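You operate a simulated robot arm through the tools that you are given. There is no shell and no other tool. Be economical: measure what you need, move in short steps, check, and stop when the job is done.

Carry out the task below with a simulated robot arm. There is one attempt and no reset: what you move stays moved.

TASK
Stack the M16 nut box from the top of the steel table on top of the M20 nut box.

It is judged by the outcome, as a careful person would: the job done as asked, and still so three seconds after it is handed in. It fails if anything else is knocked over, pushed out of place, dropped, spilled or broken.

THE ROBOT
A 7-joint arm with a two-finger parallel gripper, fixed in place. Base frame: the origin is at the foot of the arm, x ahead of it, y to its left, z up; the work surface is at about z = 0. Lengths are in cm, angles in rad, forces in N, time in s.
With the tool pointing down near the work surface it reaches from about 24 to 62 cm from the base axis. Its first joint turns from -1.152 to 1.152 rad. Payload 2.6 kg.
Tool frame: the origin (TCP) lies between the finger pads and is the grasp point; the fingertips stand 3 cm ahead of it; z points along the fingers, y is the line along which they close. The gripper opens to 9.4 cm. The fingers are 2.8 cm wide and 1 cm thick; the gripper's body (5 by 9.6 cm) begins 5.5 cm behind the TCP.
Orientation is that of the tool frame in the base frame, as a unit quaternion [w, x, y, z]. With the fingers straight down and closing along the base's y, the tool's x points along the base's -x, its y along +y and its z along -z.

THE INTERFACE
- The arm moves only by the tool move_arm. Its argument "steps" is a list of rows, each an object (a shift or turn left out is 0, a gripper value left out holds the last) with "travel": the shift along the tool's x, y, z in cm, a list of three; "delta_rot": the turn, a rotation vector about the tool's x, y, z in rad, a list of three; "claw": the finger opening in cm, from 0 to 9.4. In form: [{"travel": [x, y, z], "delta_rot": [ax, ay, az], "claw": claw}, ...]. A call has 1 to 12 rows; each row is the pose to reach, as a shift and turn from the pose commanded when the call began, along the tool's axes at that moment. A row lasts 0.2 s, in which the tool goes at most 5 cm and 0.15 rad; a call with a longer step from one row to the next is refused whole, and so is a gripper value outside its range. A pose out of reach is approached as far as the arm can. The call stops where the force on the tool passes 40 N (or 10 N more than at its start, if that is more) or the arm is blocked; 0.2 s more then pass. The fingers move at their own pace (about 7.2 cm/s each) and stop on an object; they squeeze with about 23 N. The grip force told is the motor's: it shows also when the fingers shut on nothing. Time passes only in rows, and 0.2 s behind the last, so rows that repeat a pose let the fingers close. It gives the time, the measured TCP pose, the force on the tool (base axes), the opening and the grip force at its end, in the units of the frame above (readings bear some noise), and new pictures: "views" is both (left out), scene, wrist or none.
- Cameras (640 x 400 px; columns grow to the right, rows downward): "scene" is fixed at [2.45, 39.95, 56.57]; the picture's right is [-0.87, -0.50, 0.00], its down [-0.26, 0.46, -0.85] and it looks along [0.43, -0.74, -0.53] (base axes); focal length 356 px, centre (320, 200). "wrist" rides on the gripper at [-3.7, 0, -5.8] in the tool frame; the picture's right is [0.00, -1.00, 0.00], its down [0.97, 0.00, -0.24] and it looks along [0.24, 0.00, 0.97] (tool axes); focal length 218 px, centre (320, 200).
- pixel_to_xyz(camera, pixels): for up to 12 pixels [column, row] of the newest picture of that camera ("zoom" is the newest enlarged one), the place [x, y, z] in the base frame of the surface seen there, good to about 0.2 cm, but the place of the scene camera against the robot may be out by one fixed shift of up to 2.5 cm in any direction. No time passes.
- zoom(camera, box): a new picture of the part [left, top, right, bottom] of that camera's present view, enlarged. No time passes.
- sign_off(): hands the job in; it is judged then, once.

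Work in short steps. Measure before you move; look again where a grasp or a placing could have gone wrong, and mend it. You have 60 turns and 120 pictures in all, the two below and enlarged ones among them. Open the gripper and draw the arm clear of the work before you hand the job in, unless the task says otherwise; then end with one line.

The tools are called after ">>>" by a JSON object that holds its "name" and its "arguments". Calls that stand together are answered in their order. move_arm: Moves the arm, as the interface text tells. Its arguments: {"type":"object","properties":{"steps":{"type":"array"},"views":{"type":"string","enum":["both","scene","wrist","none"]}},"required":["steps"]} The other tools are called the same way: pixel_to_xyz (camera, pixels) gives the place of the surface under pixels of a picture; zoom (camera, box) takes an enlarged picture of a part of a camera's view; sign_off () hands the job in.

At the start:

```text
time: 0.0
ee_pos: [35.69, -10.84, 24.54]
tool_rot: [0.0, -0.001, 1.0, 0.0]
ft_force: [0.1, -0.3, -0.3]
finger_gap: 9.41
gripper_force: 0.1
```

scene: 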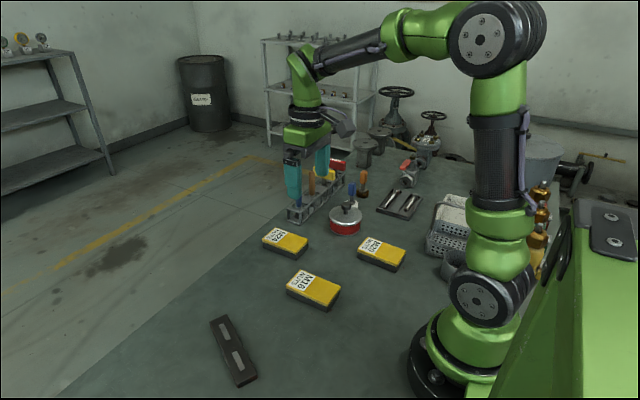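
wrist: 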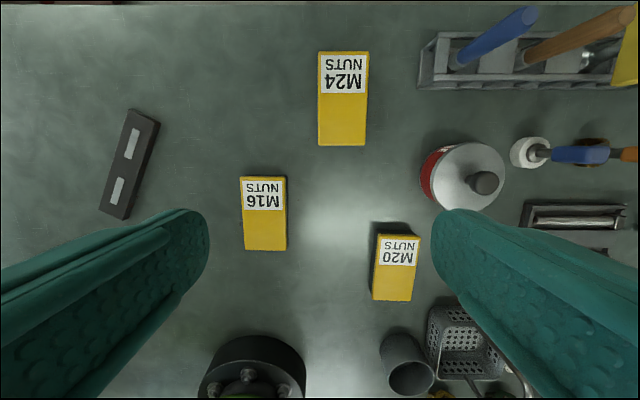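

The wrist picture shows the M16 box near (264,214) and the M20 box near (396,268). I'll measure their tops and the table beside them, and take an enlarged picture to check the labels.

>>> {"name": "pixel_to_xyz", "arguments": {"camera": "wrist", "pixels": [[241, 178], [285, 178], [286, 249], [245, 249], [264, 230], [264, 265], [379, 235], [419, 236], [411, 300], [374, 297], [395, 280], [340, 270]]}}

>>> {"name": "zoom", "arguments": {"camera": "wrist", "box": [220, 150, 460, 320]}}

>>> {"name": "zoom", "arguments": {"camera": "scene", "box": [240, 200, 440, 325]}}

```text
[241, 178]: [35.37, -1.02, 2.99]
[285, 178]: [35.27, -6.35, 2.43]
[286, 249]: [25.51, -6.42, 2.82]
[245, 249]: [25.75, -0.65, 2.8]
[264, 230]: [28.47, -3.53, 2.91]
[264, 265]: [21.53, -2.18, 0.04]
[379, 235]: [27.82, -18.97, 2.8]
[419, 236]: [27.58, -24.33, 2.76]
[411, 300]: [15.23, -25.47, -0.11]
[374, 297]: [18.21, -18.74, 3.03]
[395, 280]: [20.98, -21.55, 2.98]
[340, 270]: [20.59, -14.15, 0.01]
```

```text
2.35 times, centred on (340, 235) of wrist
```

zoom: 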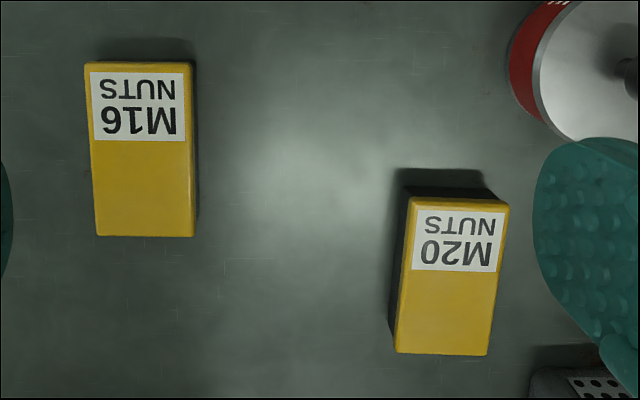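

```text
3.20 times, centred on (340, 262) of scene
```

zoom: 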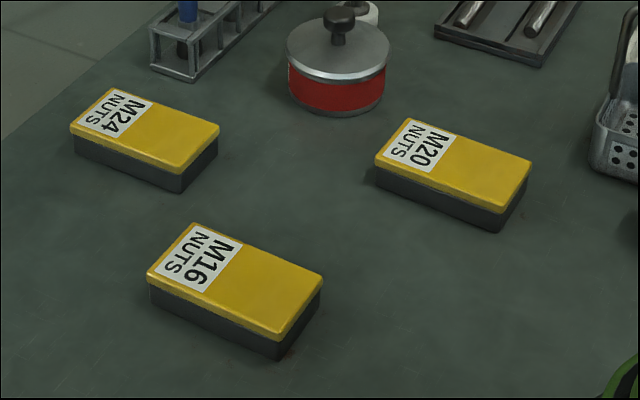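

M16's top centre is about (30.5, -3.6) at z 2.9, with a width of about 5.4. I'll move above it at z≈15 for a closer measurement.

>>> {"name": "move_arm", "arguments": {"steps": [{"travel": [1.3, 1.8, 1.5]}, {"travel": [2.6, 3.6, 3.5]}, {"travel": [3.9, 5.4, 6]}, {"travel": [5.2, 7.2, 8]}, {"travel": [5.2, 7.2, 9.5]}, {"travel": [5.2, 7.2, 9.5]}], "views": "wrist"}}

```text
time: 1.4
ee_pos: [30.34, -3.5, 14.86]
tool_rot: [0.0, 0.0, 1.0, 0.0]
ft_force: [0.1, -0.4, 0.7]
finger_gap: 9.39
gripper_force: 0.0
```

wrist: 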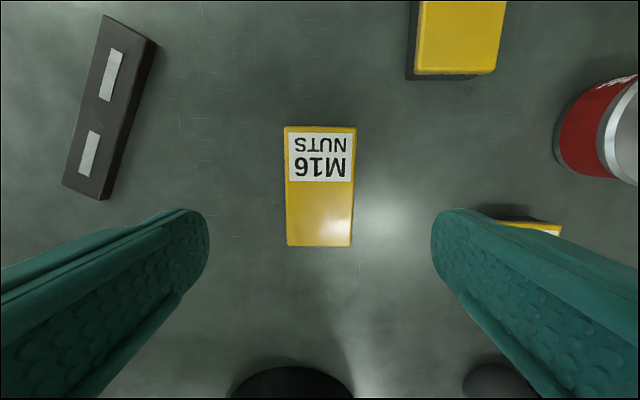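

>>> {"name": "pixel_to_xyz", "arguments": {"camera": "wrist", "pixels": [[286, 130], [354, 130], [350, 243], [289, 243], [287, 160], [354, 160], [289, 220], [351, 220], [320, 128], [320, 244]]}}

```text
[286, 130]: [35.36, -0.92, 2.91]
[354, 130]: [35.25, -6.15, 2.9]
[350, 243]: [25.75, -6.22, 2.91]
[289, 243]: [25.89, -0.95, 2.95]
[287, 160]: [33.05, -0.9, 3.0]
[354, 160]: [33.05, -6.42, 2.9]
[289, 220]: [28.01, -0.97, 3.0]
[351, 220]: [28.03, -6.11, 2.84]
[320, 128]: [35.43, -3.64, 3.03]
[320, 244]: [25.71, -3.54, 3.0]
```

The M16 box is square to the base, with its centre at (30.57, -3.57). I'll descend until the fingertips are just above the table.

>>> {"name": "move_arm", "arguments": {"steps": [{"travel": [-0.2, -0.07, 2.5]}, {"travel": [-0.2, -0.07, 5]}, {"travel": [-0.2, -0.07, 7.5]}, {"travel": [-0.2, -0.07, 9.5]}, {"travel": [-0.2, -0.07, 10.7]}, {"travel": [-0.2, -0.07, 11.3]}, {"travel": [-0.2, -0.07, 11.3]}], "views": "both"}}

```text
time: 3.0
ee_pos: [30.64, -3.74, 3.64]
tool_rot: [0.0, 0.0, 1.0, 0.001]
ft_force: [0.0, -0.1, -0.1]
finger_gap: 9.42
gripper_force: 0.1
```

scene: 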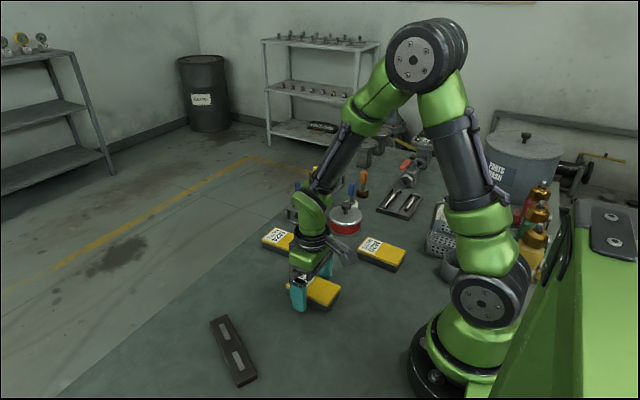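
wrist: 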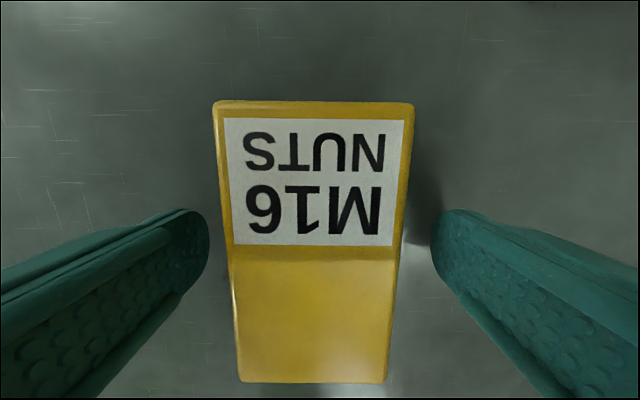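

The fingers straddle the box evenly, so I'll close them.

>>> {"name": "move_arm", "arguments": {"steps": [{"travel": [0, 0, 0.15], "claw": 6.5}, {"travel": [0, 0, 0.15], "claw": 5.5}, {"travel": [0, 0, 0.15], "claw": 4}, {"travel": [0, 0, 0.15], "claw": 4}, {"travel": [0, 0, 0.15], "claw": 4}], "views": "wrist"}}

```text
time: 4.2
ee_pos: [30.79, -3.82, 3.41]
tool_rot: [0.0, 0.001, 1.0, 0.0]
ft_force: [0.2, 2.0, 3.6]
finger_gap: 5.81
gripper_force: 23.0
```

wrist: 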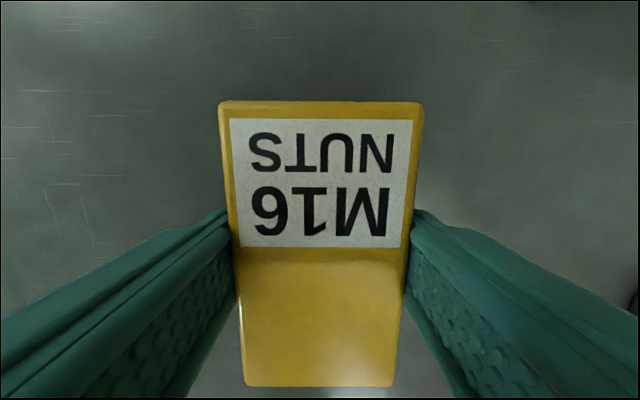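

Gripped, with a gap of 5.81 and 23 N. I'll lift slowly and check.

>>> {"name": "move_arm", "arguments": {"steps": [{"travel": [0, 0, -0.7]}, {"travel": [0, 0, -2]}, {"travel": [0, 0, -4]}, {"travel": [0, 0, -6.5]}, {"travel": [0, 0, -9]}, {"travel": [0, 0, -11]}, {"travel": [0, 0, -11]}], "views": "both"}}

```text
time: 5.8
ee_pos: [30.45, -3.56, 14.5]
tool_rot: [0.0, 0.0, 1.0, 0.0]
ft_force: [-0.7, 0.2, -5.1]
finger_gap: 5.79
gripper_force: 23.1
```

scene: 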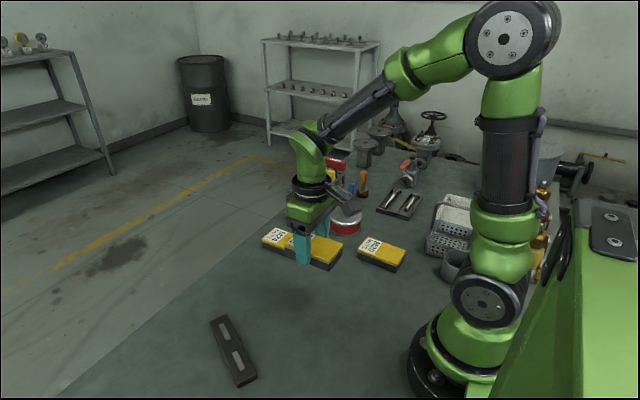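
wrist: 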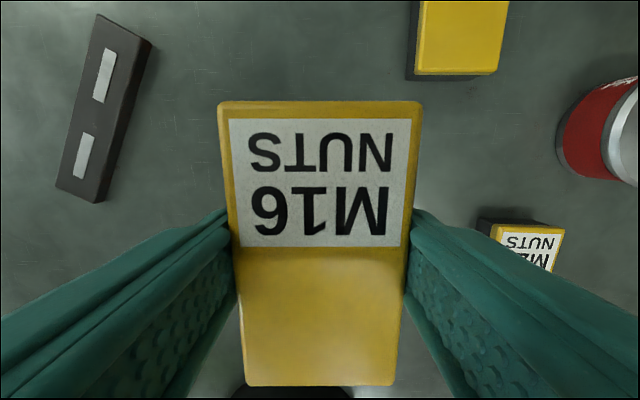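

M16 is held level. Now I'll measure M20 precisely with a zoomed scene view, using M24 corners to correct the scene camera's fixed offset.

>>> {"name": "zoom", "arguments": {"camera": "scene", "box": [340, 225, 420, 275]}}

>>> {"name": "pixel_to_xyz", "arguments": {"camera": "wrist", "pixels": [[417, 70], [497, 70], [426, 4], [507, 4], [494, 226], [564, 231], [527, 229], [549, 268], [562, 240]]}}

```text
8.00 times, centred on (380, 250) of scene
```

zoom: 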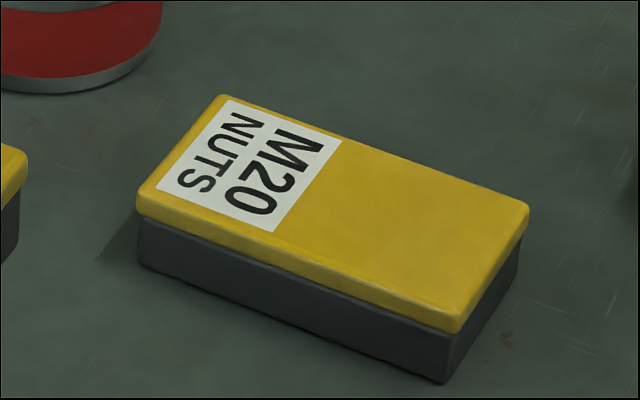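

```text
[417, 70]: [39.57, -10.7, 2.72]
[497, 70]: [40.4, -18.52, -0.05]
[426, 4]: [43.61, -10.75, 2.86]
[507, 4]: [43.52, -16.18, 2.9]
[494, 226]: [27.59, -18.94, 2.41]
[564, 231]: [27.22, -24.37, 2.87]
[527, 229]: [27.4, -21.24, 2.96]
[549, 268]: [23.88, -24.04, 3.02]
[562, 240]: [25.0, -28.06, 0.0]
```

>>> {"name": "pixel_to_xyz", "arguments": {"camera": "zoom", "pixels": [[142, 204], [220, 100], [525, 208], [457, 326], [300, 265], [372, 156], [180, 153], [492, 268], [330, 210]]}}

>>> {"name": "zoom", "arguments": {"camera": "wrist", "box": [460, 200, 620, 300]}}

```text
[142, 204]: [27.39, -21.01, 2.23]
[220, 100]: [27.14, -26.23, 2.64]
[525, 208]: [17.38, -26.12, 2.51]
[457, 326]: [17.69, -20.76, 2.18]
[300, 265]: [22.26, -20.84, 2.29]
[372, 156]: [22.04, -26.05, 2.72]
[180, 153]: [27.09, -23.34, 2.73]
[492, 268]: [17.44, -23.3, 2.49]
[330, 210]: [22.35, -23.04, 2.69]
```

```text
4.00 times, centred on (540, 250) of wrist
```

zoom: 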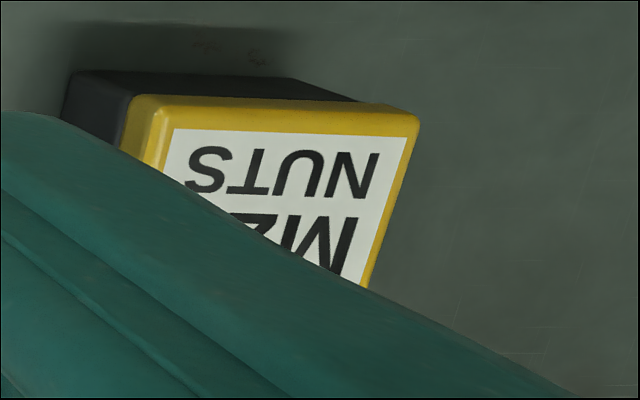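

>>> {"name": "pixel_to_xyz", "arguments": {"camera": "zoom", "pixels": [[140, 102], [416, 120], [280, 110], [175, 130], [407, 138], [405, 170], [375, 270]]}}

>>> {"name": "zoom", "arguments": {"camera": "scene", "box": [340, 225, 420, 275]}}

```text
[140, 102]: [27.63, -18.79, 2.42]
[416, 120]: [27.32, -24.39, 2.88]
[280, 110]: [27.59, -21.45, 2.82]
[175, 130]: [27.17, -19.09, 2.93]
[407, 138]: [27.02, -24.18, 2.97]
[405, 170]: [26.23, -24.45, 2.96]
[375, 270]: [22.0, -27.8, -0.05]
```

```text
8.00 times, centred on (380, 250) of scene
```

zoom: 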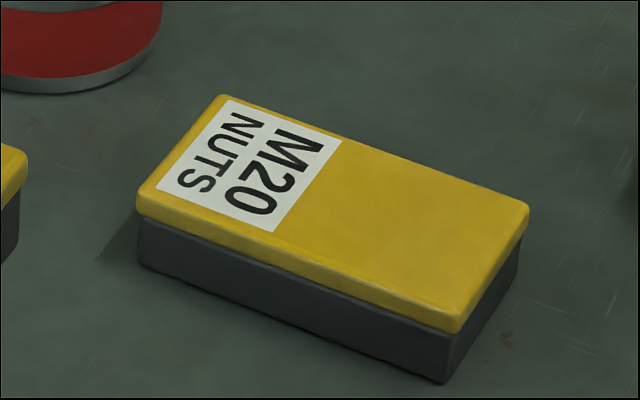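

>>> {"name": "pixel_to_xyz", "arguments": {"camera": "zoom", "pixels": [[158, 190], [228, 101], [340, 141], [275, 230]]}}

```text
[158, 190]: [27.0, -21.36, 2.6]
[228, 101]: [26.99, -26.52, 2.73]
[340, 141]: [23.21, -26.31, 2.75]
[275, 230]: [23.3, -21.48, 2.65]
```

Combining both cameras, M20's centre is about (22.57, -21.4) with a yaw of about -0.035. Next I'll measure the held box itself in the wrist view.

>>> {"name": "pixel_to_xyz", "arguments": {"camera": "wrist", "pixels": [[221, 104], [419, 104], [247, 383], [394, 383], [320, 103], [320, 384], [225, 160], [415, 160], [245, 350], [397, 350]]}}

```text
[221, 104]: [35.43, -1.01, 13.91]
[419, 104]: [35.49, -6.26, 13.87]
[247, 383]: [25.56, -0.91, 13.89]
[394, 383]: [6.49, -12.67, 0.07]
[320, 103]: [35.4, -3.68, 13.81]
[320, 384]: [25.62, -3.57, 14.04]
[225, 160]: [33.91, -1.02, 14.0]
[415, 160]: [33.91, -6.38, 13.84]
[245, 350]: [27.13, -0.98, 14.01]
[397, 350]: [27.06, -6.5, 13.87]
```

Held box centre is (30.52, -3.66) with its bottom at z≈11. I'll shift by base (-7.95, -17.74) with a yaw of -0.035, staying at this height.

>>> {"name": "move_arm", "arguments": {"steps": [{"travel": [0.6, -1.4, 0], "delta_rot": [0, 0, 0.005]}, {"travel": [1.8, -4, 0], "delta_rot": [0, 0, 0.01]}, {"travel": [3.2, -7.1, 0], "delta_rot": [0, 0, 0.015]}, {"travel": [4.6, -10.2, 0], "delta_rot": [0, 0, 0.02]}, {"travel": [6, -13.3, 0], "delta_rot": [0, 0, 0.025]}, {"travel": [7.2, -16.1, 0], "delta_rot": [0, 0, 0.03]}, {"travel": [7.95, -17.74, 0], "delta_rot": [0, 0, 0.035]}, {"travel": [7.95, -17.74, 0], "delta_rot": [0, 0, 0.035]}, {"travel": [7.95, -17.74, 0], "delta_rot": [0, 0, 0.035]}], "views": "both"}}

```text
time: 7.8
ee_pos: [22.73, -21.54, 14.37]
tool_rot: [0.0, 0.018, 1.0, 0.0]
ft_force: [0.9, 0.6, -4.1]
finger_gap: 5.77
gripper_force: 22.8
```

scene: 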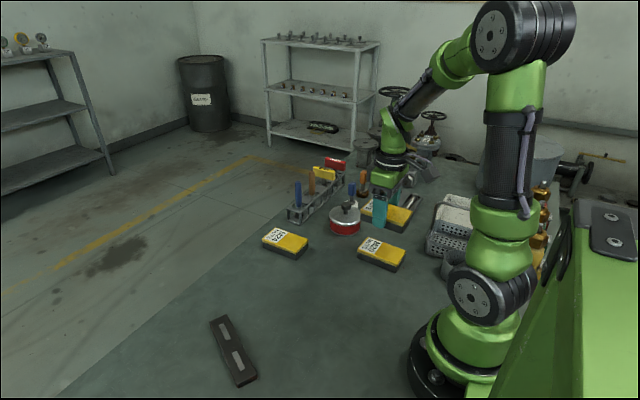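
wrist: 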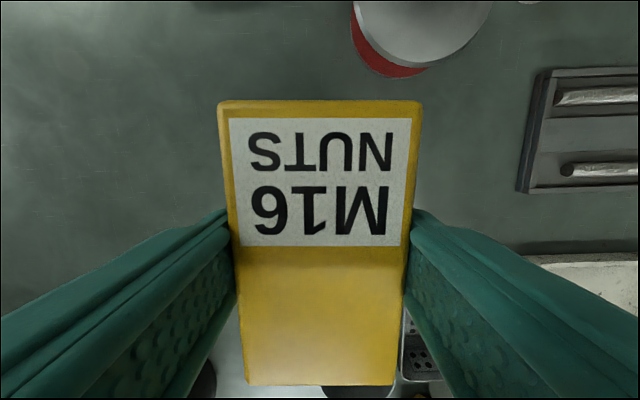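

The box hovers over M20 with a yaw of -0.036, as intended. I'll descend to about 1 cm above it and check from the scene camera.

>>> {"name": "move_arm", "arguments": {"steps": [{"travel": [0, 0, 1.5]}, {"travel": [0, 0, 3.5]}, {"travel": [0, 0, 5.3]}, {"travel": [0, 0, 6.5]}, {"travel": [0, 0, 7]}, {"travel": [0, 0, 7]}, {"travel": [0, 0, 7]}], "views": "wrist"}}

>>> {"name": "zoom", "arguments": {"camera": "scene", "box": [320, 200, 440, 275]}}

```text
time: 9.4
ee_pos: [22.63, -21.43, 7.53]
tool_rot: [0.0, 0.018, 1.0, 0.0]
ft_force: [0.4, -0.3, -3.9]
finger_gap: 5.76
gripper_force: 23.2
```

wrist: 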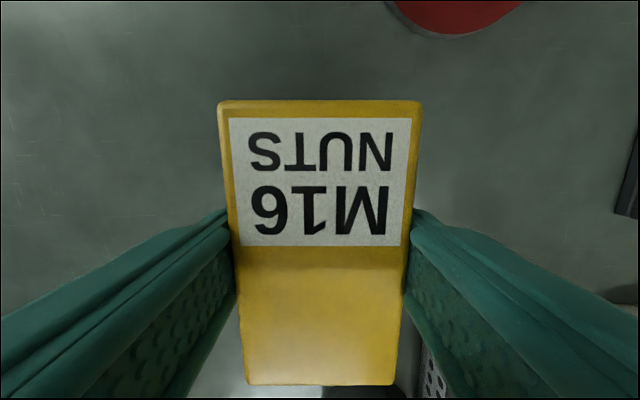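

```text
5.33 times, centred on (380, 238) of scene
```

zoom: 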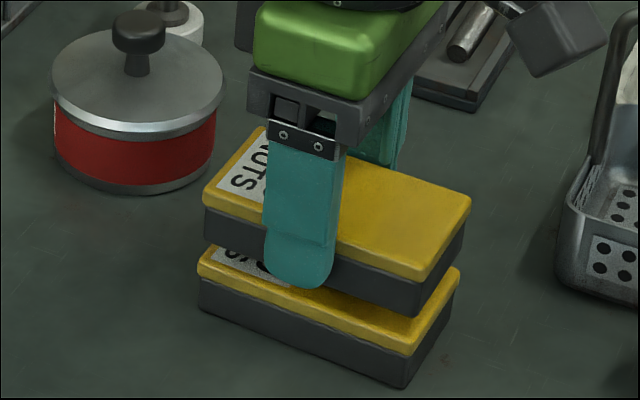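

>>> {"name": "pixel_to_xyz", "arguments": {"camera": "zoom", "pixels": [[206, 194], [469, 198], [426, 276], [201, 258], [458, 269], [411, 351], [262, 130]]}}

```text
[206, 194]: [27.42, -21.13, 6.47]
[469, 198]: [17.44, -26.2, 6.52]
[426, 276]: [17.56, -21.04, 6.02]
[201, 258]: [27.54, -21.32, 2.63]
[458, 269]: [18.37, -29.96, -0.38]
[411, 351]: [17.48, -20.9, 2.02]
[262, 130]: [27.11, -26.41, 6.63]
```

The held box sits within 0.2 cm of M20's outline, with about 0.9–1.0 cm to drop. I'll shift it +0.15 in y and lower gently.

>>> {"name": "move_arm", "arguments": {"steps": [{"travel": [0, 0.15, 0.2]}, {"travel": [0, 0.15, 0.4]}, {"travel": [0, 0.15, 0.6]}, {"travel": [0, 0.15, 0.75]}, {"travel": [0, 0.15, 0.85]}, {"travel": [0, 0.15, 0.85]}], "views": "none"}}

>>> {"name": "zoom", "arguments": {"camera": "scene", "box": [320, 200, 440, 275]}}

```text
time: 10.8
ee_pos: [22.7, -21.21, 6.76]
tool_rot: [0.0, 0.018, 1.0, 0.0]
ft_force: [-0.1, 0.0, -5.1]
finger_gap: 5.76
gripper_force: 22.9
```

```text
5.33 times, centred on (380, 238) of scene
```

zoom: 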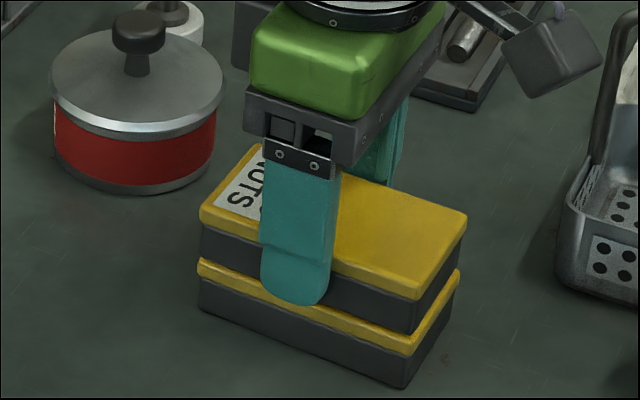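

Still carrying the weight (-5 N), so there's a small gap left. I'll lower in 0.1 cm increments.

>>> {"name": "move_arm", "arguments": {"steps": [{"travel": [0, 0, 0.1]}, {"travel": [0, 0, 0.2]}, {"travel": [0, 0, 0.2]}], "views": "none"}}

```text
time: 11.6
ee_pos: [22.72, -21.43, 6.56]
tool_rot: [0.0, 0.018, 1.0, 0.0]
ft_force: [-2.2, 1.9, 5.9]
finger_gap: 5.79
gripper_force: 23.0
```

The force flipped to +5.9 N, so the box is resting on M20. I'll open gently, then rise.

>>> {"name": "move_arm", "arguments": {"steps": [{"claw": 6.1}, {"claw": 6.6}, {"claw": 7.4}, {"claw": 7.6}, {"claw": 7.6}], "views": "wrist"}}

>>> {"name": "zoom", "arguments": {"camera": "scene", "box": [320, 200, 440, 275]}}

```text
time: 12.8
ee_pos: [22.65, -21.32, 6.41]
tool_rot: [0.0, 0.017, 1.0, -0.001]
ft_force: [-0.1, 0.7, 0.5]
finger_gap: 7.57
gripper_force: 0.0
```

wrist: 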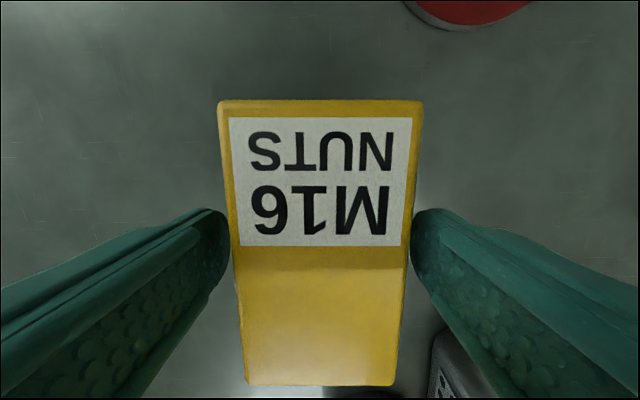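

```text
5.33 times, centred on (380, 238) of scene
```

zoom: 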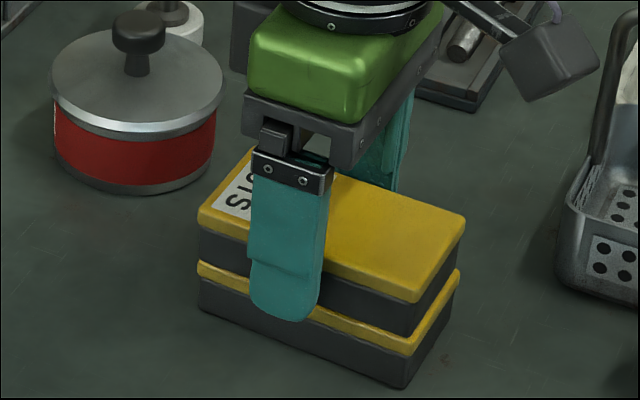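

Released cleanly, with the fingers clear on both sides. I'll go straight up and then away to the left.

>>> {"name": "move_arm", "arguments": {"steps": [{"travel": [0, 0, -1]}, {"travel": [0, 0, -3]}, {"travel": [0, 0, -6]}, {"travel": [0, 0, -9.5]}, {"travel": [0, 0, -13]}, {"travel": [-2, 3, -15]}, {"travel": [-4, 6, -16]}, {"travel": [-6, 9.5, -16]}, {"travel": [-8, 13, -16]}, {"travel": [-8, 13, -16]}], "views": "both"}}

>>> {"name": "zoom", "arguments": {"camera": "scene", "box": [320, 200, 440, 275]}}

```text
time: 15.0
ee_pos: [31.19, -8.82, 22.57]
tool_rot: [0.0, 0.017, 1.0, 0.0]
ft_force: [0.4, 0.2, 0.2]
finger_gap: 7.6
gripper_force: 0.0
```

scene: 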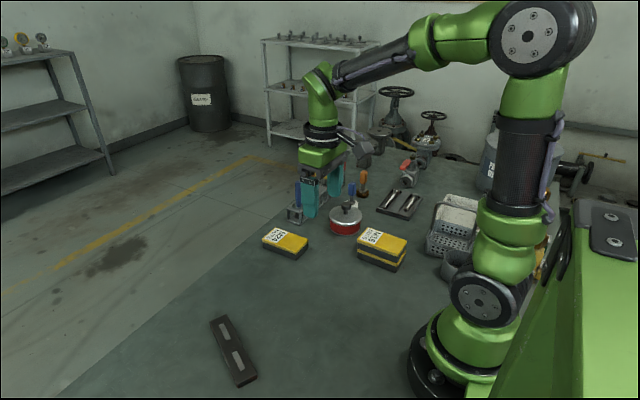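
wrist: 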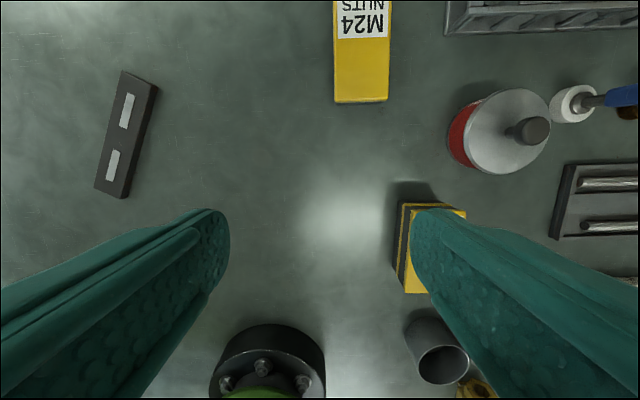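

```text
5.33 times, centred on (380, 238) of scene
```

zoom: 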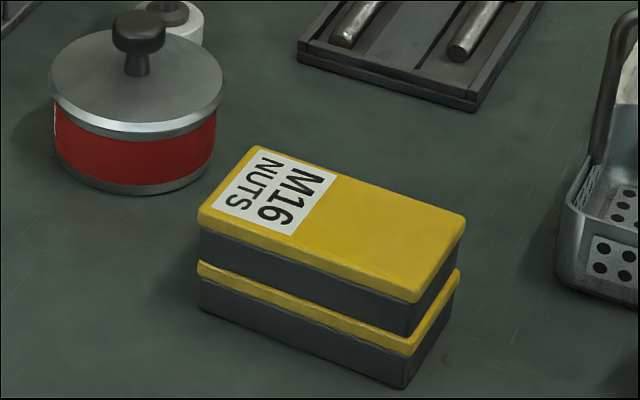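

M16 sits squarely on M20, nothing else has moved, and the arm is clear, so I'm handing the job in.

>>> {"name": "sign_off", "arguments": {}}

```text
The job is handed in.
```

The M16 nut box is stacked squarely on top of the M20 nut box, with the gripper open, the arm drawn clear, and nothing else visibly disturbed.
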